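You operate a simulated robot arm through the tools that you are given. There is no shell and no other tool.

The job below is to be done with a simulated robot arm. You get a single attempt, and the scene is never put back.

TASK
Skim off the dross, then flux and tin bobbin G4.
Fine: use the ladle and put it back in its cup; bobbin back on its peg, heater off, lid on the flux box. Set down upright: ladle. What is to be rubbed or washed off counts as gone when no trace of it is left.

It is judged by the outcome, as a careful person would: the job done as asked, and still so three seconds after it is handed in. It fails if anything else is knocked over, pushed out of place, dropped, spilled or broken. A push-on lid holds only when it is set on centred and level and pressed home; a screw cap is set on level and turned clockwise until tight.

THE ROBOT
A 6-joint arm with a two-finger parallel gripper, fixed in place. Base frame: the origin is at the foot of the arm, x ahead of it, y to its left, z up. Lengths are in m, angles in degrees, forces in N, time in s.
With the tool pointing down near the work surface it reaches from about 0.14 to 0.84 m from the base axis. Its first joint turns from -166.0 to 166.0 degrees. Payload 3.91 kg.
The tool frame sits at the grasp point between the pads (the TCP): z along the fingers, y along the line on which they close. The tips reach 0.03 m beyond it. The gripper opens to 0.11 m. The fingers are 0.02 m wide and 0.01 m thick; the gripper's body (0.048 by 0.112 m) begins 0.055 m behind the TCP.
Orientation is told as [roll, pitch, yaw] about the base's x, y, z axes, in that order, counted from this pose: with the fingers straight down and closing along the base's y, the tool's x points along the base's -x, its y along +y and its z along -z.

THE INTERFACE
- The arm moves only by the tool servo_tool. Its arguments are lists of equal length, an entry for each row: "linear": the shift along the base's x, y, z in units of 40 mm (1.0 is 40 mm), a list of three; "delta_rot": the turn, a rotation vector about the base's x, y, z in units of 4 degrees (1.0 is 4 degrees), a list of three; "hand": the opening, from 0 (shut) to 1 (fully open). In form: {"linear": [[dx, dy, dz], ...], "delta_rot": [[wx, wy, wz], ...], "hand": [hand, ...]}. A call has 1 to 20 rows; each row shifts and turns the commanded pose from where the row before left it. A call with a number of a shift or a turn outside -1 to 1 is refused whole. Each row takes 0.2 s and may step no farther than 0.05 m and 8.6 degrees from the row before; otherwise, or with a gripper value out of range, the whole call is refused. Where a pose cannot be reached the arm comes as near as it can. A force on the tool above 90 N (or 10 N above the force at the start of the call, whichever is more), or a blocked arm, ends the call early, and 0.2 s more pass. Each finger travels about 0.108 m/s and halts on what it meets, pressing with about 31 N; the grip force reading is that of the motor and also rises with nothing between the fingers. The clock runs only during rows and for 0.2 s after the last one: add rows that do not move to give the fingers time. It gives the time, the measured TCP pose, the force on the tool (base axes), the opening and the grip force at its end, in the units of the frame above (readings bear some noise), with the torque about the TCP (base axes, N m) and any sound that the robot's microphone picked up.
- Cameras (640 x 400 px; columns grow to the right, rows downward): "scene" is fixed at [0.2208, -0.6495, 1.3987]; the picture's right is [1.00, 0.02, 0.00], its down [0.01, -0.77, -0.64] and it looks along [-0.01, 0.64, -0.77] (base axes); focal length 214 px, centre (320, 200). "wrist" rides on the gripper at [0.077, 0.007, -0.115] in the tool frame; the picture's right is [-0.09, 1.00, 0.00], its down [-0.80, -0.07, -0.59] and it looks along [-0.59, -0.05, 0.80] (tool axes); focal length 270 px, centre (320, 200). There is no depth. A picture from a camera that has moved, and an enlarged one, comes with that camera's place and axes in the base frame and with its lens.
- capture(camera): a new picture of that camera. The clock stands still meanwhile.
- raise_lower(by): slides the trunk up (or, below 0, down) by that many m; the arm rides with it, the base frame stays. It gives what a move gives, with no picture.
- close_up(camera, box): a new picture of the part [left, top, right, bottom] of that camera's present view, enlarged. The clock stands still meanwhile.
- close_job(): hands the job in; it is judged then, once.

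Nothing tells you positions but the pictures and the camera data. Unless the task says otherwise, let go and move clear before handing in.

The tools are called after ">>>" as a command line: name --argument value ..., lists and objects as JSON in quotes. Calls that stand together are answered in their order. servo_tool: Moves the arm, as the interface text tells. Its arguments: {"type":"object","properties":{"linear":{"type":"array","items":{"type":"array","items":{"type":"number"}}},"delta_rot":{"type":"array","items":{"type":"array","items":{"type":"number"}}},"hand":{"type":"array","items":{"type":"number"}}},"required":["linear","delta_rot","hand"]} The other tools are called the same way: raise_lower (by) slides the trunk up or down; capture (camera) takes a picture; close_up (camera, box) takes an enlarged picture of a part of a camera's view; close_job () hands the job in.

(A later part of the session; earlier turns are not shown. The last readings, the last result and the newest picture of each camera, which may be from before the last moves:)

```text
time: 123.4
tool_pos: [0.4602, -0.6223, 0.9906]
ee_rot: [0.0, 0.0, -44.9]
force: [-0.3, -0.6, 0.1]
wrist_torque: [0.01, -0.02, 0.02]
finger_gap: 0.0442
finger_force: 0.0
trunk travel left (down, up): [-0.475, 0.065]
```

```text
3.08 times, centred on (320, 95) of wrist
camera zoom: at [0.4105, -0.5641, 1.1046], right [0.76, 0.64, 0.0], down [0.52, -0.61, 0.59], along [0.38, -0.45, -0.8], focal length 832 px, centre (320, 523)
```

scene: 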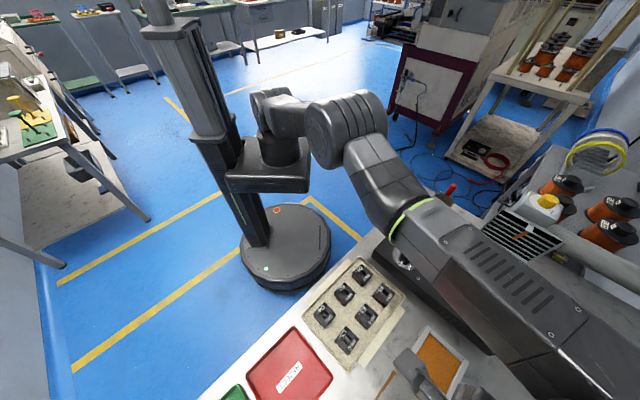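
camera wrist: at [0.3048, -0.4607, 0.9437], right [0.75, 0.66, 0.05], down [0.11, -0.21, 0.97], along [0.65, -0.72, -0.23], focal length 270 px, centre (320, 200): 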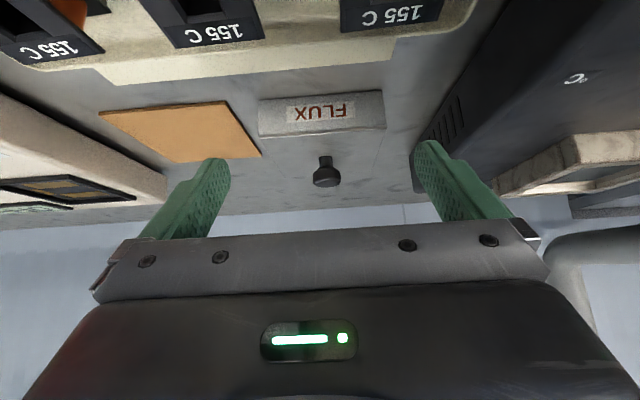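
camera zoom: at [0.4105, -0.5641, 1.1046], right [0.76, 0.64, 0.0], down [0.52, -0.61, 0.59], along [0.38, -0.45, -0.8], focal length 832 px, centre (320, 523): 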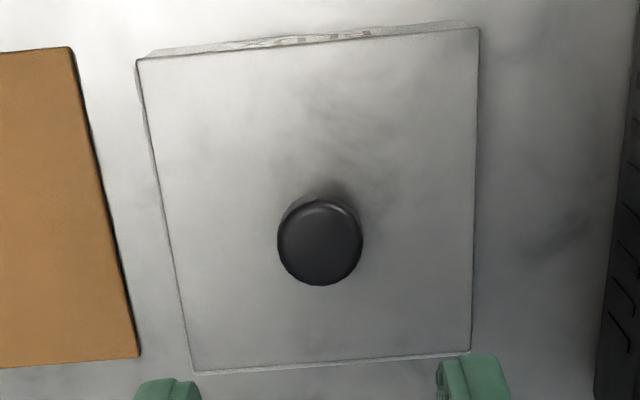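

>>> servo_tool --linear '[[-0.06, 0.06, -0.6], [0, 0, -0.8], [0, 0, -0.8], [0, 0, -0.3], [0, 0, 0], [0, 0, 0], [0, 0, 0], [0, 0, 0], [0, 0, 0]]' --delta_rot '[[0, 0, 0], [0, 0, 0], [0, 0, 0], [0, 0, 0], [0, 0, 0], [0, 0, 0], [0, 0, 0], [0, 0, 0], [0, 0, 0]]' --hand '[0.4, 0.4, 0.4, 0.4, 0.3, 0.25, 0.2, 0.05, 0.05]'

>>> servo_tool --linear '[[0.018, -0.018, 0], [0.018, -0.018, 0], [0, 0, 0]]' --delta_rot '[[0, 0, 0], [0, 0, 0], [0, 0, 0]]' --hand '[0.05, 0.05, 0.05]'

>>> close_up --camera "wrist" --box '[220, 60, 420, 220]'

```text
time: 125.4
tool_pos: [0.4603, -0.6216, 0.8908]
ee_rot: [0.0, 0.0, -44.8]
force: [-0.1, 0.4, 0.0]
wrist_torque: [0.05, -0.01, -0.01]
finger_gap: 0.0225
finger_force: 31.2
trunk travel left (down, up): [-0.475, 0.065]
```

```text
time: 126.2
tool_pos: [0.459, -0.6221, 0.8897]
ee_rot: [0.0, 0.0, -44.8]
force: [1.0, 0.5, 0.4]
wrist_torque: [0.01, -0.02, 0.01]
finger_gap: 0.0225
finger_force: 31.5
trunk travel left (down, up): [-0.475, 0.065]
```

```text
2.50 times, centred on (320, 140) of wrist
camera zoom: at [0.4097, -0.5634, 1.0045], right [0.76, 0.64, 0.0], down [0.52, -0.61, 0.59], along [0.38, -0.45, -0.8], focal length 676 px, centre (320, 350)
```

zoom: 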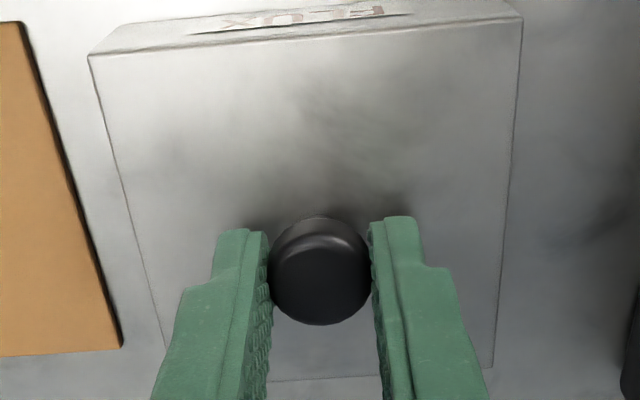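

The lid slides freely, so it isn't held yet. I check its centring at the corners again before pressing.

>>> close_up --camera "wrist" --box '[360, 40, 420, 100]'

>>> close_up --camera "wrist" --box '[350, 160, 410, 220]'

>>> close_up --camera "wrist" --box '[210, 50, 270, 110]'

>>> close_up --camera "wrist" --box '[240, 150, 400, 230]'

```text
6.67 times, centred on (390, 70) of wrist
camera zoom: at [0.4097, -0.5634, 1.0045], right [0.76, 0.64, 0.0], down [0.52, -0.61, 0.59], along [0.38, -0.45, -0.8], focal length 1802 px, centre (-147, 1067)
```

zoom: 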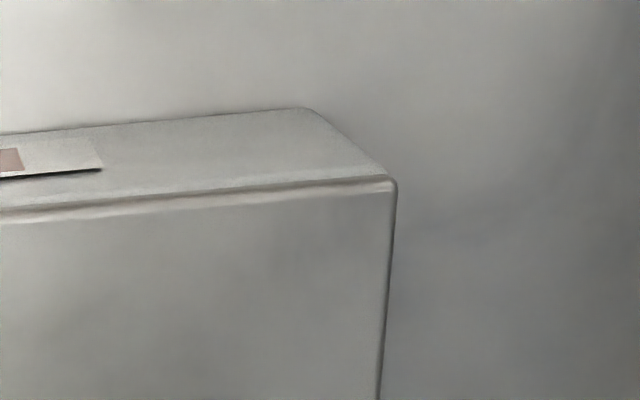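

```text
6.67 times, centred on (380, 190) of wrist
camera zoom: at [0.4097, -0.5634, 1.0045], right [0.76, 0.64, 0.0], down [0.52, -0.61, 0.59], along [0.38, -0.45, -0.8], focal length 1802 px, centre (-80, 267)
```

zoom: 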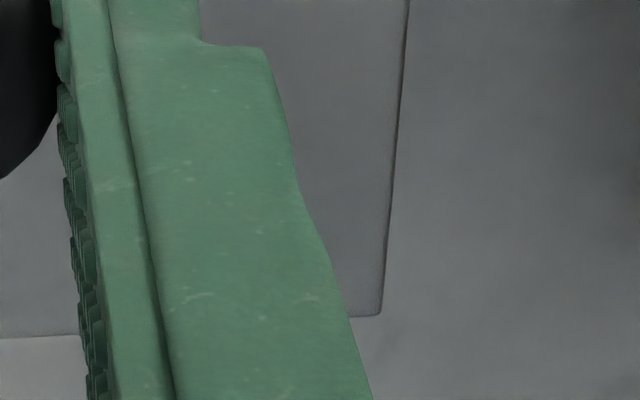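

```text
6.67 times, centred on (240, 80) of wrist
camera zoom: at [0.4097, -0.5634, 1.0045], right [0.76, 0.64, 0.0], down [0.52, -0.61, 0.59], along [0.38, -0.45, -0.8], focal length 1802 px, centre (853, 1000)
```

zoom: 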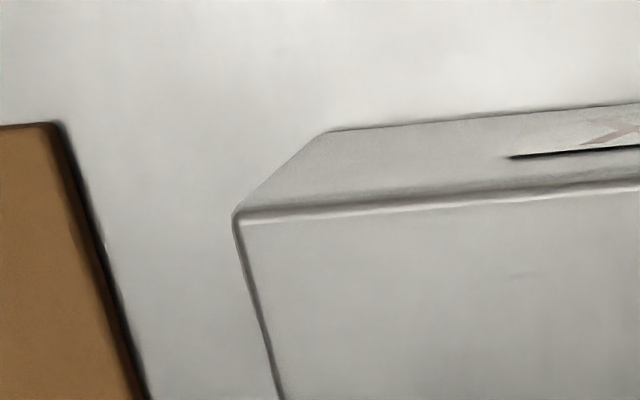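

```text
4.00 times, centred on (320, 190) of wrist
camera zoom: at [0.4097, -0.5634, 1.0045], right [0.76, 0.64, 0.0], down [0.52, -0.61, 0.59], along [0.38, -0.45, -0.8], focal length 1081 px, centre (320, 240)
```

zoom: 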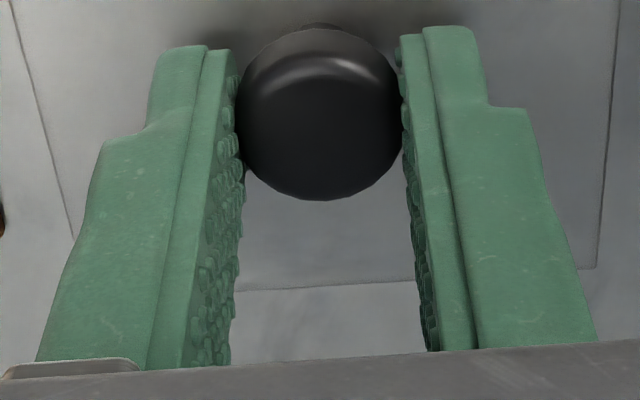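

The lid is now aligned with the box edges all round. I open slightly, bring the fingertips down onto the lid plate either side of the knob, and press there.

>>> servo_tool --linear '[[0, 0, 0], [0, 0, 0], [0, 0, 0], [0, 0, -0.1], [0, 0, -0.06], [0, 0, 0]]' --delta_rot '[[0, 0, 0], [0, 0, 0], [0, 0, 0], [0, 0, 0], [0, 0, 0], [0, 0, 0]]' --hand '[0.22, 0.25, 0.25, 0.25, 0.25, 0.25]'

>>> servo_tool --linear '[[0, 0, -0.05], [0, 0, 0]]' --delta_rot '[[0, 0, 0], [0, 0, 0]]' --hand '[0.25, 0.25]'

>>> close_up --camera "wrist" --box '[220, 60, 420, 220]'

```text
time: 127.6
tool_pos: [0.4596, -0.6217, 0.8844]
ee_rot: [0.0, 0.1, -44.8]
force: [0.1, 0.2, -0.4]
wrist_torque: [0.0, 0.02, 0.0]
finger_gap: 0.0271
finger_force: 0.1
trunk travel left (down, up): [-0.475, 0.065]
```

```text
time: 128.2
tool_pos: [0.4588, -0.6209, 0.8828]
ee_rot: [-0.1, -0.1, -44.7]
force: [1.7, -0.5, 6.6]
wrist_torque: [0.0, -0.06, -0.02]
finger_gap: 0.0275
finger_force: 0.0
trunk travel left (down, up): [-0.475, 0.065]
```

```text
2.50 times, centred on (320, 140) of wrist
camera zoom: at [0.4098, -0.563, 0.9974], right [0.76, 0.64, 0.0], down [0.52, -0.61, 0.6], along [0.38, -0.46, -0.8], focal length 676 px, centre (320, 350)
```

zoom: 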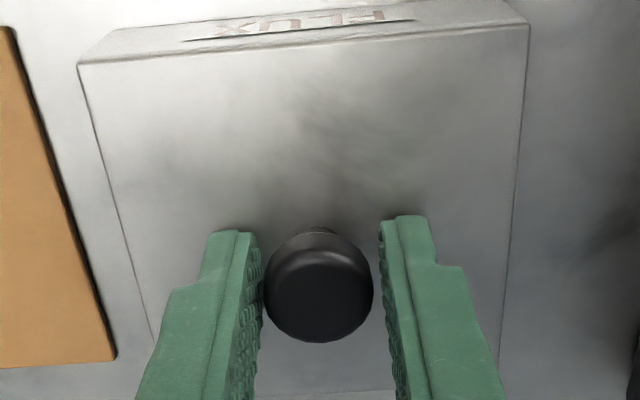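

>>> servo_tool --linear '[[0, 0, 0.045], [0, 0, 0], [0, 0, 0], [0, 0, 0]]' --delta_rot '[[0, 0, 0], [0, 0, 0], [0, 0, 0], [0, 0, 0]]' --hand '[0.25, 0.2, 0.1, 0.1]'

>>> servo_tool --linear '[[0, 0, -0.06], [0, 0, -0.05], [0, 0, 0]]' --delta_rot '[[0, 0, 0], [0.03, 0.03, 0], [0, 0, 0]]' --hand '[0.1, 0.1, 0.1]'

>>> servo_tool --linear '[[0.005, -0.005, -0.06], [0, 0, 0]]' --delta_rot '[[0.03, 0.03, 0], [0, 0, 0]]' --hand '[0.1, 0.1]'

```text
time: 129.2
tool_pos: [0.4585, -0.6218, 0.8835]
ee_rot: [0.0, 0.0, -44.8]
force: [-0.3, 0.0, 0.4]
wrist_torque: [0.01, 0.0, -0.01]
finger_gap: 0.0224
finger_force: 30.9
trunk travel left (down, up): [-0.475, 0.065]
```

```text
time: 130.0
tool_pos: [0.4602, -0.6206, 0.8835]
ee_rot: [0.0, -0.1, -44.8]
force: [3.6, -0.2, 22.9]
wrist_torque: [0.66, 0.53, -0.04]
finger_gap: 0.0225
finger_force: 31.2
trunk travel left (down, up): [-0.475, 0.065]
```

```text
time: 130.6
tool_pos: [0.4593, -0.6216, 0.8835]
ee_rot: [-0.1, -0.2, -44.8]
force: [5.6, -3.8, 40.0]
wrist_torque: [0.22, 0.09, 0.09]
finger_gap: 0.0225
finger_force: 31.0
trunk travel left (down, up): [-0.475, 0.065]
```

>>> servo_tool --linear '[[0.003, -0.003, -0.06], [0, 0, 0]]' --delta_rot '[[0.03, 0.03, 0], [0, 0, 0]]' --hand '[0.1, 0.1]'

>>> close_up --camera "wrist" --box '[220, 60, 420, 220]'

```text
time: 131.2
tool_pos: [0.4595, -0.6229, 0.8821]
ee_rot: [-0.1, -0.3, -44.8]
force: [3.6, -3.5, 48.4]
wrist_torque: [0.12, 0.01, 0.11]
finger_gap: 0.0226
finger_force: 30.9
trunk travel left (down, up): [-0.475, 0.065]
```

```text
2.50 times, centred on (320, 140) of wrist
camera zoom: at [0.409, -0.563, 0.9971], right [0.76, 0.64, 0.0], down [0.52, -0.61, 0.6], along [0.38, -0.46, -0.8], focal length 676 px, centre (320, 350)
```

zoom: 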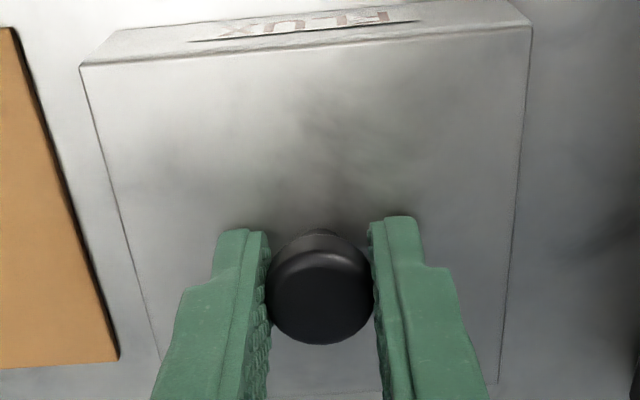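

Pressed to 48 N. I ease off slightly upward to feel whether the lid is held.

>>> servo_tool --linear '[[-0.008, 0.008, 0.1], [0, 0, 0.1], [0, 0, 0.05], [0, 0, 0]]' --delta_rot '[[-0.09, -0.09, 0], [0, 0, 0], [0, 0, 0], [0, 0, 0]]' --hand '[0.1, 0.1, 0.1, 0.1]'

>>> close_up --camera "wrist" --box '[220, 60, 420, 220]'

```text
time: 132.2
tool_pos: [0.4573, -0.6204, 0.8823]
ee_rot: [0.0, 0.2, -44.8]
force: [2.2, -1.1, 8.7]
wrist_torque: [-0.35, -0.32, 0.08]
finger_gap: 0.0226
finger_force: 31.2
trunk travel left (down, up): [-0.475, 0.065]
```

```text
2.50 times, centred on (320, 140) of wrist
camera zoom: at [0.4083, -0.563, 0.9979], right [0.76, 0.64, 0.0], down [0.52, -0.62, 0.59], along [0.38, -0.45, -0.81], focal length 676 px, centre (320, 350)
```

zoom: 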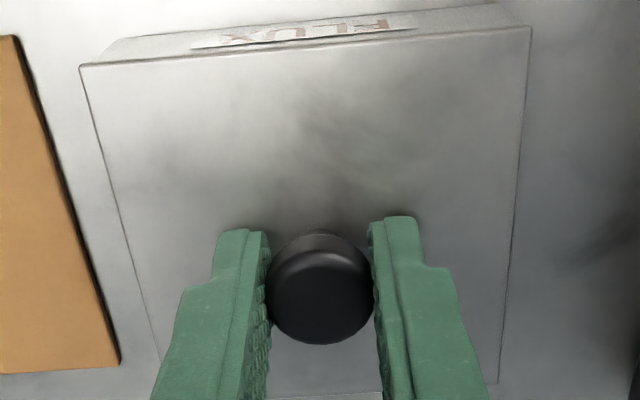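

The lid still isn't held. I set it flat, let go, and take a closer low side view to see whether there is a gap under it.

>>> servo_tool --linear '[[0, 0, -0.03], [0, 0, 0], [0, 0, 0], [0, 0, 0], [0, 0, 0], [0, 0, 0.5], [0, 0, 0.9], [0, 0, 0.9], [0, 0, 0.3]]' --delta_rot '[[0, 0, 0], [0, 0, 0], [0, 0, 0], [0, 0, 0], [0, 0, 0], [0, 0, 0], [0, 0, 0], [0, 0, 0], [0, 0, 0]]' --hand '[0.22, 0.28, 0.34, 0.4, 0.4, 0.4, 0.4, 0.4, 0.4]'

>>> servo_tool --linear '[[-0.202, 0.202, 0], [-0.202, 0.202, 0], [-0.202, 0.202, 0], [-0.202, 0.202, 0], [-0.202, 0.202, 0], [-0.202, 0.202, -0.5], [-0.202, 0.202, -0.8], [-0.202, 0.202, -0.8], [0, 0, -0.4], [0, 0, 0]]' --delta_rot '[[-0.884, -0.884, 0], [-0.884, -0.884, 0], [-0.884, -0.884, 0], [-0.884, -0.884, 0], [-0.884, -0.884, 0], [-0.884, -0.884, 0], [-0.884, -0.884, 0], [-0.884, -0.884, 0], [0, 0, 0], [0, 0, 0]]' --hand '[0.8, 1, 1, 1, 1, 1, 1, 1, 1, 1]'

>>> close_up --camera "wrist" --box '[230, 80, 410, 200]'

>>> close_up --camera "wrist" --box '[240, 115, 310, 155]'

>>> close_up --camera "wrist" --box '[330, 105, 400, 145]'

```text
time: 134.2
tool_pos: [0.4562, -0.6207, 0.9884]
ee_rot: [0.0, 0.0, -44.8]
force: [0.2, 0.1, 0.4]
wrist_torque: [0.01, 0.03, -0.01]
finger_gap: 0.0438
finger_force: 0.1
trunk travel left (down, up): [-0.475, 0.065]
```

```text
time: 136.4
tool_pos: [0.3927, -0.5566, 0.8864]
ee_rot: [-0.3, -40.0, -44.8]
force: [0.4, 0.3, 0.9]
wrist_torque: [0.0, -0.01, 0.01]
finger_gap: 0.11
finger_force: 0.0
trunk travel left (down, up): [-0.475, 0.065]
```

```text
3.33 times, centred on (320, 140) of wrist
camera zoom: at [0.3031, -0.4596, 0.9258], right [0.75, 0.66, 0.05], down [0.12, -0.21, 0.97], along [0.65, -0.72, -0.23], focal length 901 px, centre (320, 400)
```

zoom: 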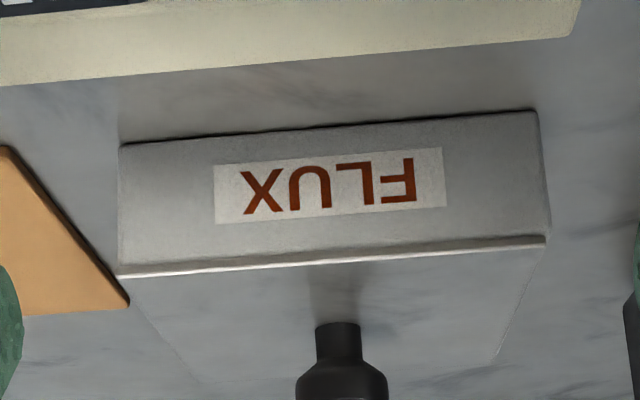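

```text
9.14 times, centred on (275, 135) of wrist
camera zoom: at [0.3031, -0.4596, 0.9258], right [0.75, 0.66, 0.05], down [0.12, -0.21, 0.97], along [0.65, -0.72, -0.23], focal length 2471 px, centre (731, 794)
```

zoom: 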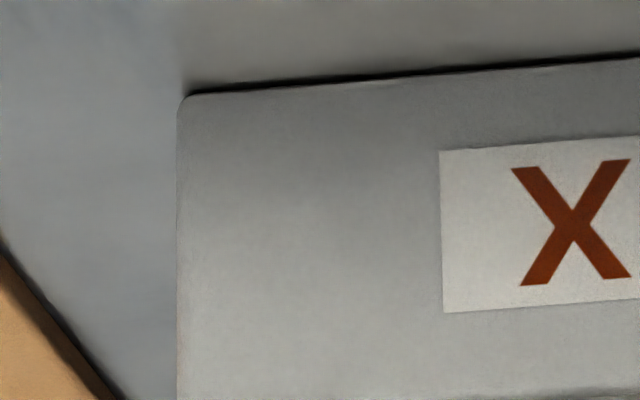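

```text
9.14 times, centred on (365, 125) of wrist
camera zoom: at [0.3031, -0.4596, 0.9258], right [0.75, 0.66, 0.05], down [0.12, -0.21, 0.97], along [0.65, -0.72, -0.23], focal length 2471 px, centre (-91, 886)
```

zoom: 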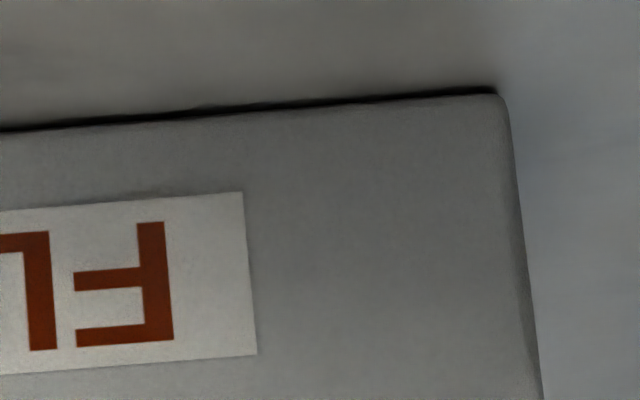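

>>> close_up --camera "wrist" --box '[250, 145, 310, 180]'

>>> close_up --camera "wrist" --box '[340, 135, 400, 170]'

```text
10.67 times, centred on (280, 162) of wrist
camera zoom: at [0.3031, -0.4596, 0.9258], right [0.75, 0.66, 0.05], down [0.12, -0.21, 0.97], along [0.65, -0.72, -0.23], focal length 2883 px, centre (747, 600)
```

zoom: 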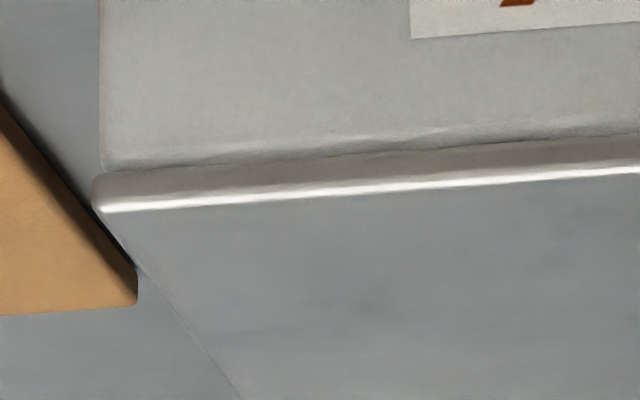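

```text
10.67 times, centred on (370, 152) of wrist
camera zoom: at [0.3031, -0.4596, 0.9258], right [0.75, 0.66, 0.05], down [0.12, -0.21, 0.97], along [0.65, -0.72, -0.23], focal length 2883 px, centre (-213, 707)
```

zoom: 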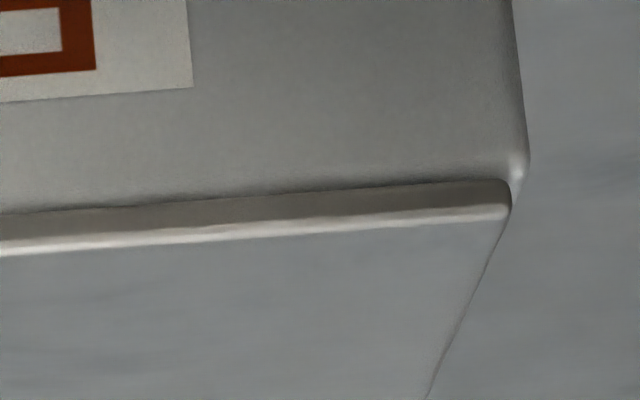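

The lid is a flat plate lying flush on the rim, now ~1 mm off toward -a and slightly overhanging toward me. I go back, recentre it precisely, and press harder and evenly.

>>> servo_tool --linear '[[0, 0, 0.4], [0.202, -0.202, 0.8], [0.202, -0.202, 0.8], [0.202, -0.202, 0.5], [0.202, -0.202, 0], [0.202, -0.202, 0], [0.202, -0.202, 0], [0.202, -0.202, 0], [0.202, -0.202, 0], [0, 0, 0], [0, 0, 0]]' --delta_rot '[[0, 0, 0], [0.884, 0.884, 0], [0.884, 0.884, 0], [0.884, 0.884, 0], [0.884, 0.884, 0], [0.884, 0.884, 0], [0.884, 0.884, 0], [0.884, 0.884, 0], [0.884, 0.884, 0], [0, 0, 0], [0, 0, 0]]' --hand '[1, 1, 1, 1, 0.8, 0.6, 0.4, 0.4, 0.4, 0.4, 0.4]'

>>> close_up --camera "wrist" --box '[240, 30, 400, 160]'

>>> close_up --camera "wrist" --box '[260, 120, 320, 170]'

>>> close_up --camera "wrist" --box '[350, 30, 410, 80]'

>>> close_up --camera "wrist" --box '[250, 35, 310, 85]'

>>> close_up --camera "wrist" --box '[330, 110, 390, 160]'

```text
time: 138.8
tool_pos: [0.4577, -0.6217, 0.9858]
ee_rot: [0.0, 0.1, -44.8]
force: [-0.2, 0.8, 0.5]
wrist_torque: [-0.01, 0.0, 0.02]
finger_gap: 0.0441
finger_force: 0.0
trunk travel left (down, up): [-0.475, 0.065]
```

```text
3.08 times, centred on (320, 95) of wrist
camera zoom: at [0.4085, -0.5633, 1.1011], right [0.76, 0.64, 0.0], down [0.52, -0.61, 0.59], along [0.38, -0.45, -0.8], focal length 832 px, centre (320, 523)
```

zoom: 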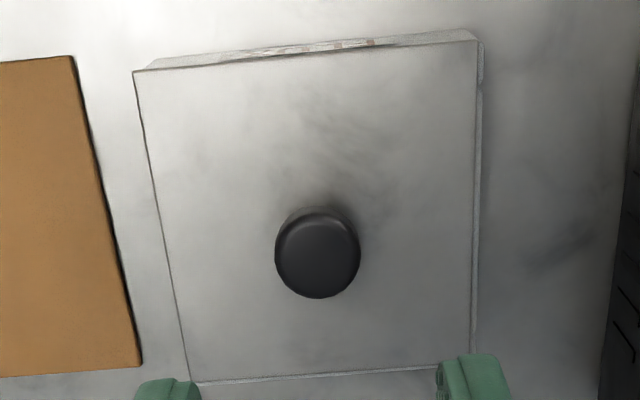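

```text
8.00 times, centred on (290, 145) of wrist
camera zoom: at [0.4085, -0.5633, 1.1011], right [0.76, 0.64, 0.0], down [0.52, -0.61, 0.59], along [0.38, -0.45, -0.8], focal length 2162 px, centre (560, 640)
```

zoom: 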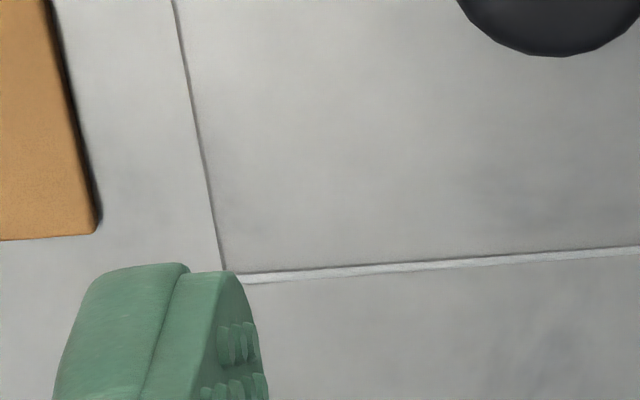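

```text
8.00 times, centred on (380, 55) of wrist
camera zoom: at [0.4085, -0.5633, 1.1011], right [0.76, 0.64, 0.0], down [0.52, -0.61, 0.59], along [0.38, -0.45, -0.8], focal length 2162 px, centre (-160, 1360)
```

zoom: 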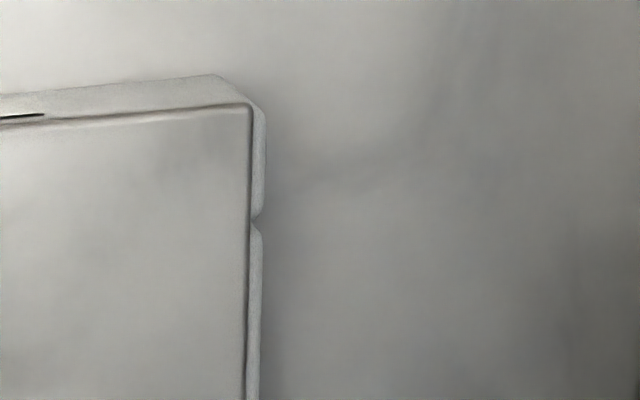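

```text
8.00 times, centred on (280, 60) of wrist
camera zoom: at [0.4085, -0.5633, 1.1011], right [0.76, 0.64, 0.0], down [0.52, -0.61, 0.59], along [0.38, -0.45, -0.8], focal length 2162 px, centre (640, 1320)
```

zoom: 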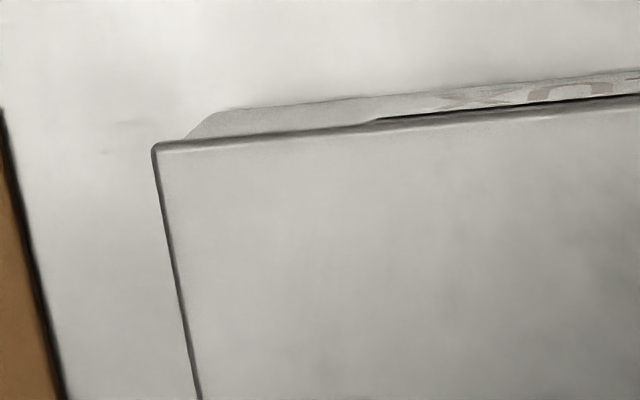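

```text
8.00 times, centred on (360, 135) of wrist
camera zoom: at [0.4085, -0.5633, 1.1011], right [0.76, 0.64, 0.0], down [0.52, -0.61, 0.59], along [0.38, -0.45, -0.8], focal length 2162 px, centre (0, 720)
```

zoom: 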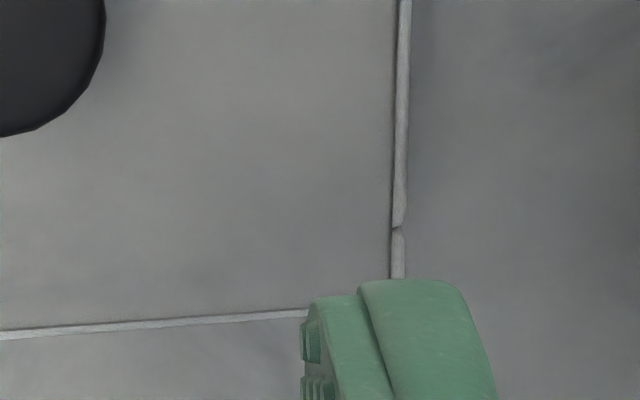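

>>> servo_tool --linear '[[-0.06, 0.0425, -0.6], [0, 0, -0.8], [0, 0, -0.8], [0, 0, -0.2], [0, 0, 0], [0, 0, 0], [0, 0, 0], [0, 0, 0], [0, 0, 0]]' --delta_rot '[[0, 0, 0], [0, 0, 0], [0, 0, 0], [0, 0, 0], [0, 0, 0], [0, 0, 0], [0, 0, 0], [0, 0, 0], [0, 0, 0]]' --hand '[0.4, 0.4, 0.4, 0.4, 0.3, 0.25, 0.2, 0.05, 0.05]'

>>> servo_tool --linear '[[0, 0, 0.05], [0.051, -0.0125, 0], [0, 0, 0], [0, 0, 0]]' --delta_rot '[[0, 0, 0], [0, 0, 0], [0, 0, 0], [0, 0, 0]]' --hand '[0.05, 0.05, 0.05, 0.05]'

>>> servo_tool --linear '[[0, 0, -0.03], [0, 0, -0.02], [0, 0, 0]]' --delta_rot '[[0, 0, 0], [0, 0, 0], [0, 0, 0]]' --hand '[0.05, 0.05, 0.05]'

>>> close_up --camera "wrist" --box '[220, 60, 420, 220]'

```text
time: 140.8
tool_pos: [0.4575, -0.6194, 0.8898]
ee_rot: [0.0, 0.0, -44.8]
force: [-0.1, 0.0, 0.8]
wrist_torque: [-0.02, -0.04, -0.02]
finger_gap: 0.0225
finger_force: 31.1
trunk travel left (down, up): [-0.475, 0.065]
```

```text
time: 141.8
tool_pos: [0.4588, -0.6203, 0.8927]
ee_rot: [0.0, 0.0, -44.8]
force: [0.1, -0.2, -1.1]
wrist_torque: [0.04, -0.03, 0.03]
finger_gap: 0.0225
finger_force: 31.1
trunk travel left (down, up): [-0.475, 0.065]
```

```text
time: 142.6
tool_pos: [0.4591, -0.6219, 0.8902]
ee_rot: [0.0, 0.0, -44.8]
force: [0.2, 0.9, -1.0]
wrist_torque: [-0.01, -0.01, 0.01]
finger_gap: 0.0228
finger_force: 30.7
trunk travel left (down, up): [-0.475, 0.065]
```

```text
2.50 times, centred on (320, 140) of wrist
camera zoom: at [0.4094, -0.5624, 1.0053], right [0.76, 0.64, 0.0], down [0.52, -0.61, 0.59], along [0.38, -0.45, -0.8], focal length 676 px, centre (320, 350)
```

zoom: 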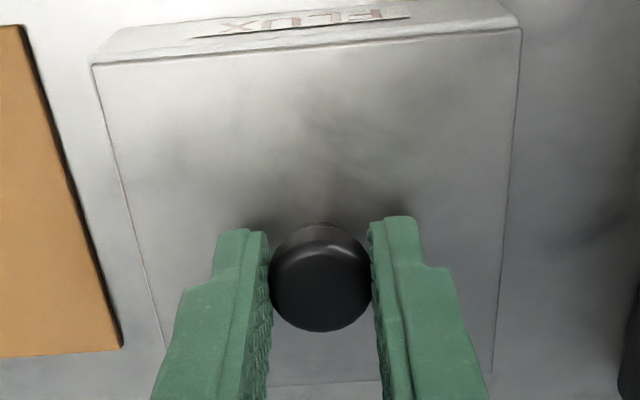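

>>> servo_tool --linear '[[0, 0, -0.02], [0, 0, 0], [0, 0, 0], [0, 0, -0.08], [0, 0, -0.06], [0, 0, 0]]' --delta_rot '[[0, 0, 0], [0, 0, 0], [0, 0, 0], [0, 0, 0], [0, 0, 0], [0, 0, 0]]' --hand '[0.2, 0.24, 0.24, 0.24, 0.24, 0.24]'

>>> servo_tool --linear '[[0, 0, -0.1], [0.004, -0.004, -0.05], [0, 0, 0]]' --delta_rot '[[0, 0, 0], [0.04, 0.04, 0], [0, 0, 0]]' --hand '[0.24, 0.24, 0.24]'

>>> servo_tool --linear '[[0.004, -0.004, -0.06], [0.004, -0.004, -0.06], [0, 0, 0]]' --delta_rot '[[0.03, 0.03, 0], [0.03, 0.03, 0], [0, 0, 0]]' --hand '[0.24, 0.24, 0.24]'

>>> close_up --camera "wrist" --box '[220, 60, 420, 220]'

```text
time: 144.0
tool_pos: [0.4571, -0.6205, 0.884]
ee_rot: [0.1, 0.0, -44.7]
force: [0.4, -0.6, 0.6]
wrist_torque: [0.0, 0.02, 0.0]
finger_gap: 0.0262
finger_force: 0.1
trunk travel left (down, up): [-0.475, 0.065]
```

```text
time: 144.8
tool_pos: [0.457, -0.6201, 0.8835]
ee_rot: [0.0, -0.1, -44.8]
force: [-0.9, -1.6, 24.6]
wrist_torque: [0.08, 0.0, -0.01]
finger_gap: 0.0263
finger_force: 0.0
trunk travel left (down, up): [-0.475, 0.065]
```

```text
time: 145.6
tool_pos: [0.4578, -0.6204, 0.8832]
ee_rot: [-0.2, -0.2, -44.8]
force: [-2.4, -2.3, 51.0]
wrist_torque: [0.09, 0.0, 0.0]
finger_gap: 0.0263
finger_force: 0.1
trunk travel left (down, up): [-0.475, 0.065]
```

```text
2.50 times, centred on (320, 140) of wrist
camera zoom: at [0.4084, -0.5617, 0.9971], right [0.76, 0.64, 0.0], down [0.52, -0.61, 0.6], along [0.38, -0.46, -0.8], focal length 676 px, centre (320, 350)
```

zoom: 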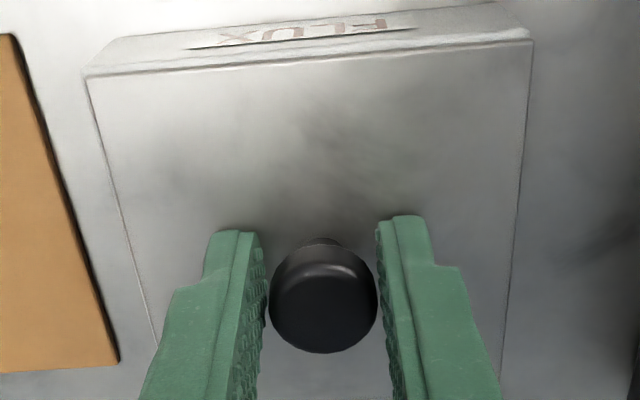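

>>> servo_tool --linear '[[0, 0, -0.05], [0, 0, -0.05], [0, 0, 0], [0, 0, 0]]' --delta_rot '[[0.02, 0.02, 0], [0.02, 0.02, 0], [0, 0, 0], [0, 0, 0]]' --hand '[0.24, 0.24, 0.24, 0.24]'

```text
time: 146.6
tool_pos: [0.458, -0.6207, 0.8825]
ee_rot: [-0.1, -0.2, -44.7]
force: [-0.5, 0.0, 61.5]
wrist_torque: [0.19, -0.02, 0.06]
finger_gap: 0.0261
finger_force: 0.0
trunk travel left (down, up): [-0.475, 0.065]
```

>>> servo_tool --linear '[[-0.004, 0.004, 0.1], [-0.004, 0.004, 0.1], [-0.004, 0.004, 0.1], [0, 0, 0.1], [0, 0, 0]]' --delta_rot '[[-0.05, -0.05, 0], [-0.05, -0.05, 0], [-0.04, -0.04, 0], [0, 0, 0], [0, 0, 0]]' --hand '[0.24, 0.24, 0.24, 0.24, 0.24]'

>>> close_up --camera "wrist" --box '[220, 60, 420, 220]'

```text
time: 147.8
tool_pos: [0.4585, -0.6202, 0.8835]
ee_rot: [0.1, 0.3, -44.8]
force: [0.1, -0.4, 0.2]
wrist_torque: [-0.02, -0.02, 0.03]
finger_gap: 0.0266
finger_force: 0.1
trunk travel left (down, up): [-0.475, 0.065]
```

```text
2.50 times, centred on (320, 140) of wrist
camera zoom: at [0.4089, -0.5614, 0.9985], right [0.76, 0.64, 0.0], down [0.52, -0.62, 0.59], along [0.38, -0.45, -0.81], focal length 676 px, centre (320, 350)
```

zoom: 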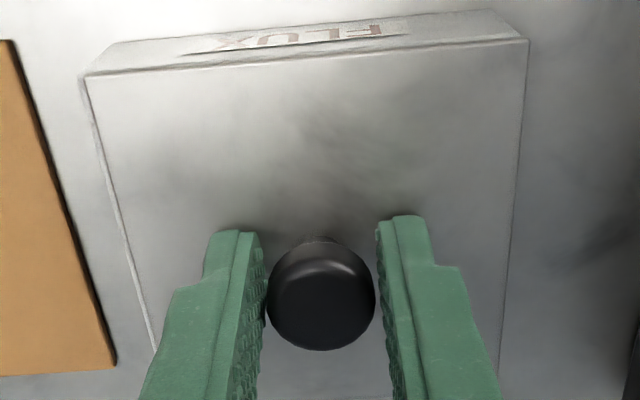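

Pressed evenly to 61 N with no side load. I grip lightly and lift a hair to feel whether it holds.

>>> servo_tool --linear '[[0, 0, 0], [0, 0, 0], [0, 0, 0.02], [0, 0, 0.03], [0, 0, 0]]' --delta_rot '[[0, 0, 0], [0, 0, 0], [0, 0, 0], [0, 0, 0], [0, 0, 0]]' --hand '[0.2, 0.1, 0.1, 0.1, 0.1]'

>>> close_up --camera "wrist" --box '[220, 60, 420, 220]'

```text
time: 149.0
tool_pos: [0.4594, -0.6207, 0.8887]
ee_rot: [0.0, 0.1, -44.7]
force: [-0.1, -0.3, -1.0]
wrist_torque: [-0.01, 0.01, 0.01]
finger_gap: 0.0226
finger_force: 30.5
trunk travel left (down, up): [-0.475, 0.065]
```

```text
2.50 times, centred on (320, 140) of wrist
camera zoom: at [0.4092, -0.5629, 1.0028], right [0.76, 0.64, 0.0], down [0.52, -0.61, 0.59], along [0.38, -0.45, -0.8], focal length 676 px, centre (320, 350)
```

zoom: 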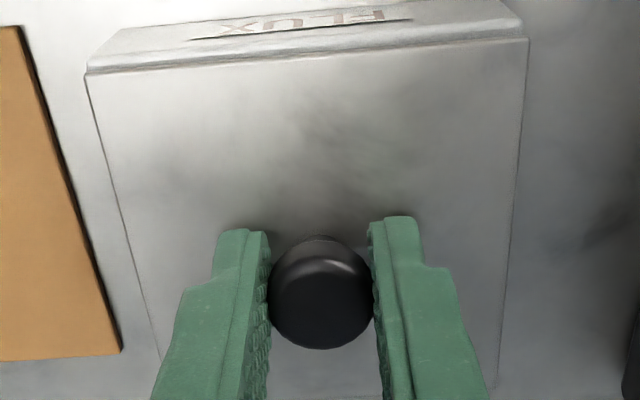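

The lid lifts freely, so it is a plain rest-on plate; seated flat and centred is its home. I set it down gently, release without moving, and rise.

>>> servo_tool --linear '[[0, 0, -0.03], [0, 0, -0.02], [0, 0, 0]]' --delta_rot '[[0, 0, 0], [0, 0, 0], [0, 0, 0]]' --hand '[0.1, 0.1, 0.1]'

>>> servo_tool --linear '[[0, 0, -0.015], [0, 0, 0]]' --delta_rot '[[0, 0, 0], [0, 0, 0]]' --hand '[0.1, 0.1]'

```text
time: 149.8
tool_pos: [0.458, -0.6222, 0.8856]
ee_rot: [-0.1, 0.0, -44.9]
force: [-0.4, 0.6, -1.1]
wrist_torque: [0.0, -0.03, 0.02]
finger_gap: 0.0228
finger_force: 31.1
trunk travel left (down, up): [-0.475, 0.065]
```

```text
time: 150.4
tool_pos: [0.4602, -0.6219, 0.8852]
ee_rot: [0.0, 0.0, -44.7]
force: [0.3, -0.5, -0.9]
wrist_torque: [-0.03, -0.01, -0.01]
finger_gap: 0.0227
finger_force: 31.3
trunk travel left (down, up): [-0.475, 0.065]
```

>>> servo_tool --linear '[[0, 0, -0.015], [0, 0, 0]]' --delta_rot '[[0, 0, 0], [0, 0, 0]]' --hand '[0.1, 0.1]'

>>> servo_tool --linear '[[0, 0, -0.015], [0, 0, 0]]' --delta_rot '[[0, 0, 0], [0, 0, 0]]' --hand '[0.1, 0.1]'

>>> servo_tool --linear '[[0, 0, -0.015], [0, 0, 0]]' --delta_rot '[[0, 0, 0], [0, 0, 0]]' --hand '[0.1, 0.1]'

>>> close_up --camera "wrist" --box '[220, 60, 420, 220]'

```text
time: 151.0
tool_pos: [0.4588, -0.6209, 0.8847]
ee_rot: [0.1, -0.1, -44.8]
force: [0.2, -0.2, -0.3]
wrist_torque: [0.01, 0.0, -0.02]
finger_gap: 0.0222
finger_force: 31.0
trunk travel left (down, up): [-0.475, 0.065]
```

```text
time: 151.6
tool_pos: [0.4581, -0.6212, 0.8829]
ee_rot: [-0.1, 0.0, -44.8]
force: [-0.1, -0.2, 0.0]
wrist_torque: [0.07, -0.01, -0.01]
finger_gap: 0.0225
finger_force: 31.3
trunk travel left (down, up): [-0.475, 0.065]
```

```text
time: 152.2
tool_pos: [0.4584, -0.622, 0.8833]
ee_rot: [0.0, -0.2, -44.8]
force: [0.4, -3.1, 3.8]
wrist_torque: [0.11, 0.1, -0.01]
finger_gap: 0.0222
finger_force: 31.4
trunk travel left (down, up): [-0.475, 0.065]
```

```text
2.50 times, centred on (320, 140) of wrist
camera zoom: at [0.4086, -0.5627, 0.9985], right [0.76, 0.64, 0.0], down [0.52, -0.61, 0.6], along [0.38, -0.46, -0.8], focal length 676 px, centre (320, 350)
```

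zoom: 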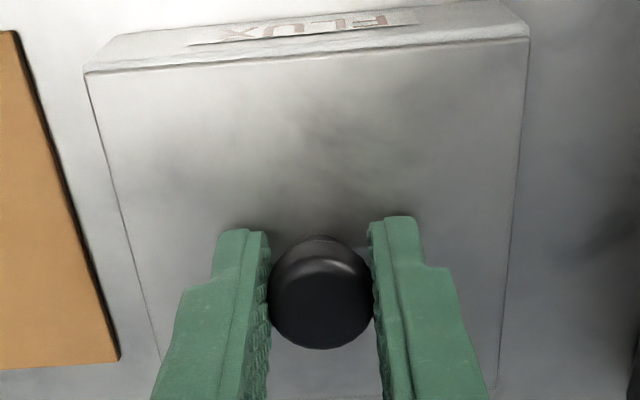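

>>> servo_tool --linear '[[0, 0, 0.02], [0, 0, 0], [0, 0, 0], [0, 0, 0], [0, 0, 0], [0, 0, 0]]' --delta_rot '[[0, 0, 0], [0, 0, 0], [0, 0, 0], [0, 0, 0], [0, 0, 0], [0, 0, 0]]' --hand '[0.1, 0.21, 0.25, 0.3, 0.36, 0.4]'

>>> servo_tool --linear '[[0, 0, 0.4], [0, 0, 0.7], [0, 0, 0.9], [0, 0, 0.5], [0, 0, 0]]' --delta_rot '[[0, 0, 0], [0, 0, 0], [0, 0, 0], [0, 0, 0], [0, 0, 0]]' --hand '[0.4, 0.4, 0.4, 0.4, 0.4]'

>>> close_up --camera "wrist" --box '[240, 30, 400, 160]'

>>> close_up --camera "scene" --box '[385, 310, 475, 400]'

```text
time: 153.6
tool_pos: [0.4587, -0.6199, 0.8836]
ee_rot: [0.0, -0.1, -44.8]
force: [-0.2, 0.2, 0.3]
wrist_torque: [0.02, -0.02, -0.02]
finger_gap: 0.044
finger_force: 0.1
trunk travel left (down, up): [-0.475, 0.065]
```

```text
time: 154.8
tool_pos: [0.4572, -0.6218, 0.9848]
ee_rot: [0.0, 0.0, -44.8]
force: [0.8, -0.5, 0.1]
wrist_torque: [-0.02, -0.02, 0.01]
finger_gap: 0.0439
finger_force: 0.0
trunk travel left (down, up): [-0.475, 0.065]
```

```text
3.08 times, centred on (320, 95) of wrist
camera zoom: at [0.4077, -0.5628, 1.1001], right [0.76, 0.64, 0.0], down [0.52, -0.61, 0.59], along [0.38, -0.45, -0.8], focal length 832 px, centre (320, 523)
```

zoom: 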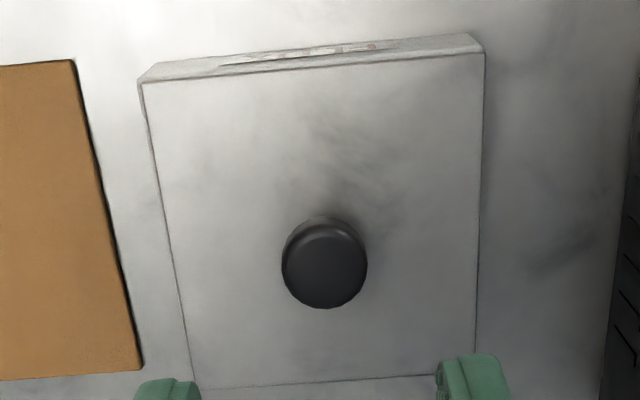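

```text
4.44 times, centred on (430, 355) of scene
camera zoom: at [0.2208, -0.6495, 1.3987], right [1.0, 0.02, 0.0], down [0.01, -0.77, -0.64], along [-0.01, 0.64, -0.77], focal length 953 px, centre (-169, -489)
```

zoom: 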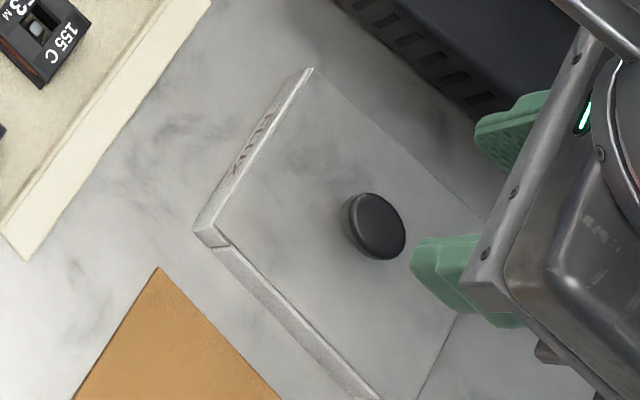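

The lid is centred. As a final step for it I press once more evenly with the fingertips on the plate, without gripping, and leave it there.

>>> servo_tool --linear '[[0, 0, 0], [0, 0, -0.8], [0, 0, -0.9], [0, 0, -0.6], [0, 0, -0.12], [0, 0, 0]]' --delta_rot '[[0, 0, 0], [0, 0, 0], [0, 0, 0], [0, 0, 0], [0, 0, 0], [0, 0, 0]]' --hand '[0.28, 0.28, 0.28, 0.28, 0.28, 0.28]'

>>> close_up --camera "wrist" --box '[220, 60, 420, 220]'

```text
time: 156.2
tool_pos: [0.4591, -0.6202, 0.888]
ee_rot: [0.0, 0.1, -44.9]
force: [-0.1, -0.5, 1.3]
wrist_torque: [-0.02, -0.04, 0.0]
finger_gap: 0.0309
finger_force: 0.0
trunk travel left (down, up): [-0.475, 0.065]
```

```text
2.50 times, centred on (320, 140) of wrist
camera zoom: at [0.4091, -0.562, 1.0024], right [0.76, 0.64, 0.0], down [0.52, -0.61, 0.59], along [0.38, -0.45, -0.8], focal length 676 px, centre (320, 350)
```

zoom: 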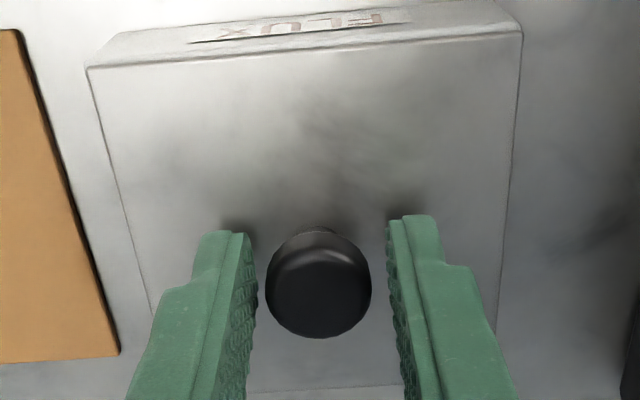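

>>> servo_tool --linear '[[0, 0, -0.1], [0.004, -0.004, -0.1], [0.004, -0.004, -0.06], [0, 0, 0]]' --delta_rot '[[0, 0, 0], [0.03, 0.03, 0], [0.03, 0.03, 0], [0, 0, 0]]' --hand '[0.28, 0.28, 0.28, 0.28]'

>>> servo_tool --linear '[[0.004, -0.004, -0.06], [0, 0, -0.04], [0, 0, 0]]' --delta_rot '[[0.03, 0.03, 0], [0, 0, 0], [0, 0, 0]]' --hand '[0.28, 0.28, 0.28]'

>>> servo_tool --linear '[[-0.004, 0.004, 0.1], [-0.004, 0.004, 0.1], [-0.004, 0.004, 0.1], [0, 0, 0.3], [0, 0, 0.7], [0, 0, 0.9], [0, 0, 0.5], [0, 0, 0]]' --delta_rot '[[-0.03, -0.03, 0], [-0.03, -0.03, 0], [-0.03, -0.03, 0], [0, 0, 0], [0, 0, 0], [0, 0, 0], [0, 0, 0], [0, 0, 0]]' --hand '[0.28, 0.28, 0.28, 0.35, 0.35, 0.35, 0.35, 0.35]'

>>> close_up --camera "wrist" --box '[240, 30, 400, 160]'

>>> close_up --camera "scene" --box '[385, 310, 475, 400]'

```text
time: 157.2
tool_pos: [0.4601, -0.6207, 0.8825]
ee_rot: [-0.1, -0.2, -44.9]
force: [7.6, -3.5, 34.3]
wrist_torque: [0.05, -0.29, -0.13]
finger_gap: 0.0308
finger_force: 0.1
trunk travel left (down, up): [-0.475, 0.065]
```

```text
time: 158.0
tool_pos: [0.4598, -0.6213, 0.8823]
ee_rot: [0.0, -0.3, -44.7]
force: [5.7, -3.1, 51.7]
wrist_torque: [0.16, -0.21, 0.17]
finger_gap: 0.031
finger_force: 0.0
trunk travel left (down, up): [-0.475, 0.065]
```

```text
time: 159.8
tool_pos: [0.4595, -0.6208, 0.9807]
ee_rot: [-0.1, 0.1, -44.9]
force: [0.2, 0.0, 0.0]
wrist_torque: [0.0, 0.0, 0.0]
finger_gap: 0.0383
finger_force: 0.0
trunk travel left (down, up): [-0.475, 0.065]
```

```text
3.08 times, centred on (320, 95) of wrist
camera zoom: at [0.4092, -0.5631, 1.0954], right [0.76, 0.64, 0.0], down [0.52, -0.62, 0.59], along [0.38, -0.45, -0.8], focal length 832 px, centre (320, 523)
```

zoom: 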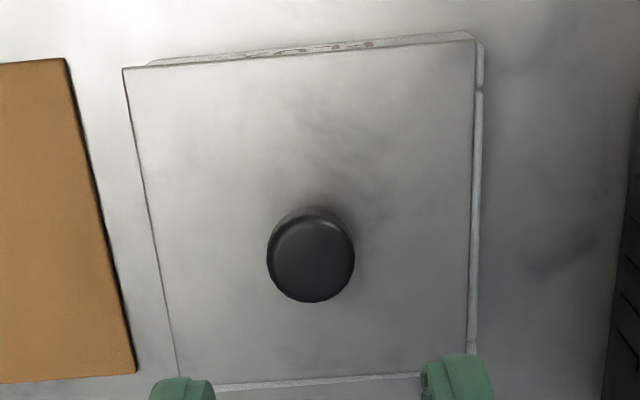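

```text
4.44 times, centred on (430, 355) of scene
camera zoom: at [0.2208, -0.6495, 1.3987], right [1.0, 0.02, 0.0], down [0.01, -0.77, -0.64], along [-0.01, 0.64, -0.77], focal length 953 px, centre (-169, -489)
```

zoom: 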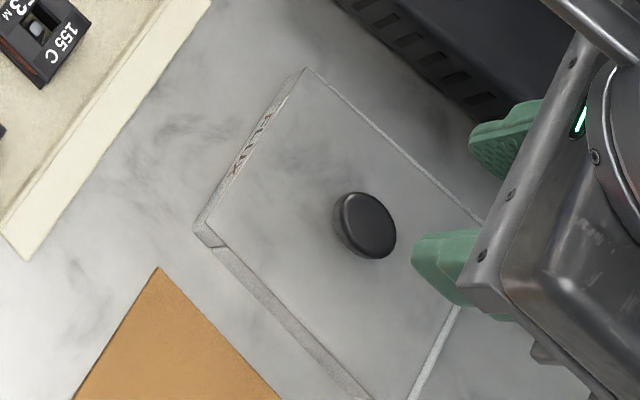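

The press nudged the lid ~2 mm off again. I regrip, recentre it as before, set it down without pressing, and leave it.

>>> servo_tool --linear '[[-0.11, 0.04, -0.6], [0, 0, -0.8], [0, 0, -0.7], [0, 0, -0.15], [0, 0, 0], [0, 0, 0], [0, 0, 0], [0, 0, 0], [0, 0, 0]]' --delta_rot '[[0, 0, 0], [0, 0, 0], [0, 0, 0], [0, 0, 0], [0, 0, 0], [0, 0, 0], [0, 0, 0], [0, 0, 0], [0, 0, 0]]' --hand '[0.4, 0.4, 0.4, 0.4, 0.3, 0.25, 0.2, 0.05, 0.05]'

>>> servo_tool --linear '[[0, 0, 0.05], [0.076, -0.0125, 0], [0, 0, 0], [0, 0, 0]]' --delta_rot '[[0, 0, 0], [0, 0, 0], [0, 0, 0], [0, 0, 0]]' --hand '[0.05, 0.05, 0.05, 0.05]'

>>> close_up --camera "wrist" --box '[220, 60, 420, 220]'

```text
time: 161.8
tool_pos: [0.4555, -0.6188, 0.891]
ee_rot: [0.0, 0.1, -44.8]
force: [0.6, 0.3, -0.7]
wrist_torque: [-0.06, -0.04, -0.01]
finger_gap: 0.0226
finger_force: 30.5
trunk travel left (down, up): [-0.475, 0.065]
```

```text
time: 162.8
tool_pos: [0.4574, -0.6189, 0.8926]
ee_rot: [0.1, 0.0, -44.8]
force: [0.8, -0.7, -1.4]
wrist_torque: [0.0, 0.0, -0.01]
finger_gap: 0.0225
finger_force: 31.3
trunk travel left (down, up): [-0.475, 0.065]
```

```text
2.50 times, centred on (320, 140) of wrist
camera zoom: at [0.4072, -0.561, 1.0074], right [0.76, 0.64, 0.0], down [0.52, -0.61, 0.59], along [0.38, -0.45, -0.8], focal length 676 px, centre (320, 350)
```

zoom: 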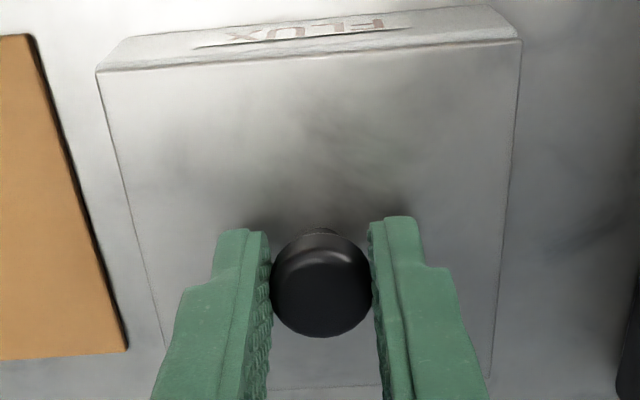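

>>> servo_tool --linear '[[0, 0, -0.03], [0, 0, -0.02], [0, 0, 0]]' --delta_rot '[[0, 0, 0], [0, 0, 0], [0, 0, 0]]' --hand '[0.05, 0.05, 0.05]'

>>> servo_tool --linear '[[0, 0, -0.015], [0, 0, 0]]' --delta_rot '[[0, 0, 0], [0, 0, 0]]' --hand '[0.05, 0.05]'

>>> servo_tool --linear '[[0, 0, -0.015], [0, 0, 0]]' --delta_rot '[[0, 0, 0], [0, 0, 0]]' --hand '[0.05, 0.05]'

```text
time: 163.6
tool_pos: [0.457, -0.6202, 0.8916]
ee_rot: [0.1, -0.1, -44.8]
force: [-0.9, 0.4, -0.4]
wrist_torque: [0.0, -0.04, 0.0]
finger_gap: 0.0227
finger_force: 30.6
trunk travel left (down, up): [-0.475, 0.065]
```

```text
time: 164.2
tool_pos: [0.4581, -0.6194, 0.8893]
ee_rot: [0.0, 0.0, -44.8]
force: [-0.1, -0.2, -0.2]
wrist_torque: [-0.01, 0.0, 0.01]
finger_gap: 0.0224
finger_force: 30.9
trunk travel left (down, up): [-0.475, 0.065]
```

```text
time: 164.8
tool_pos: [0.4565, -0.6196, 0.8916]
ee_rot: [-0.1, -0.1, -44.8]
force: [1.6, -1.1, 3.9]
wrist_torque: [0.09, 0.09, -0.01]
finger_gap: 0.0227
finger_force: 30.9
trunk travel left (down, up): [-0.475, 0.065]
```

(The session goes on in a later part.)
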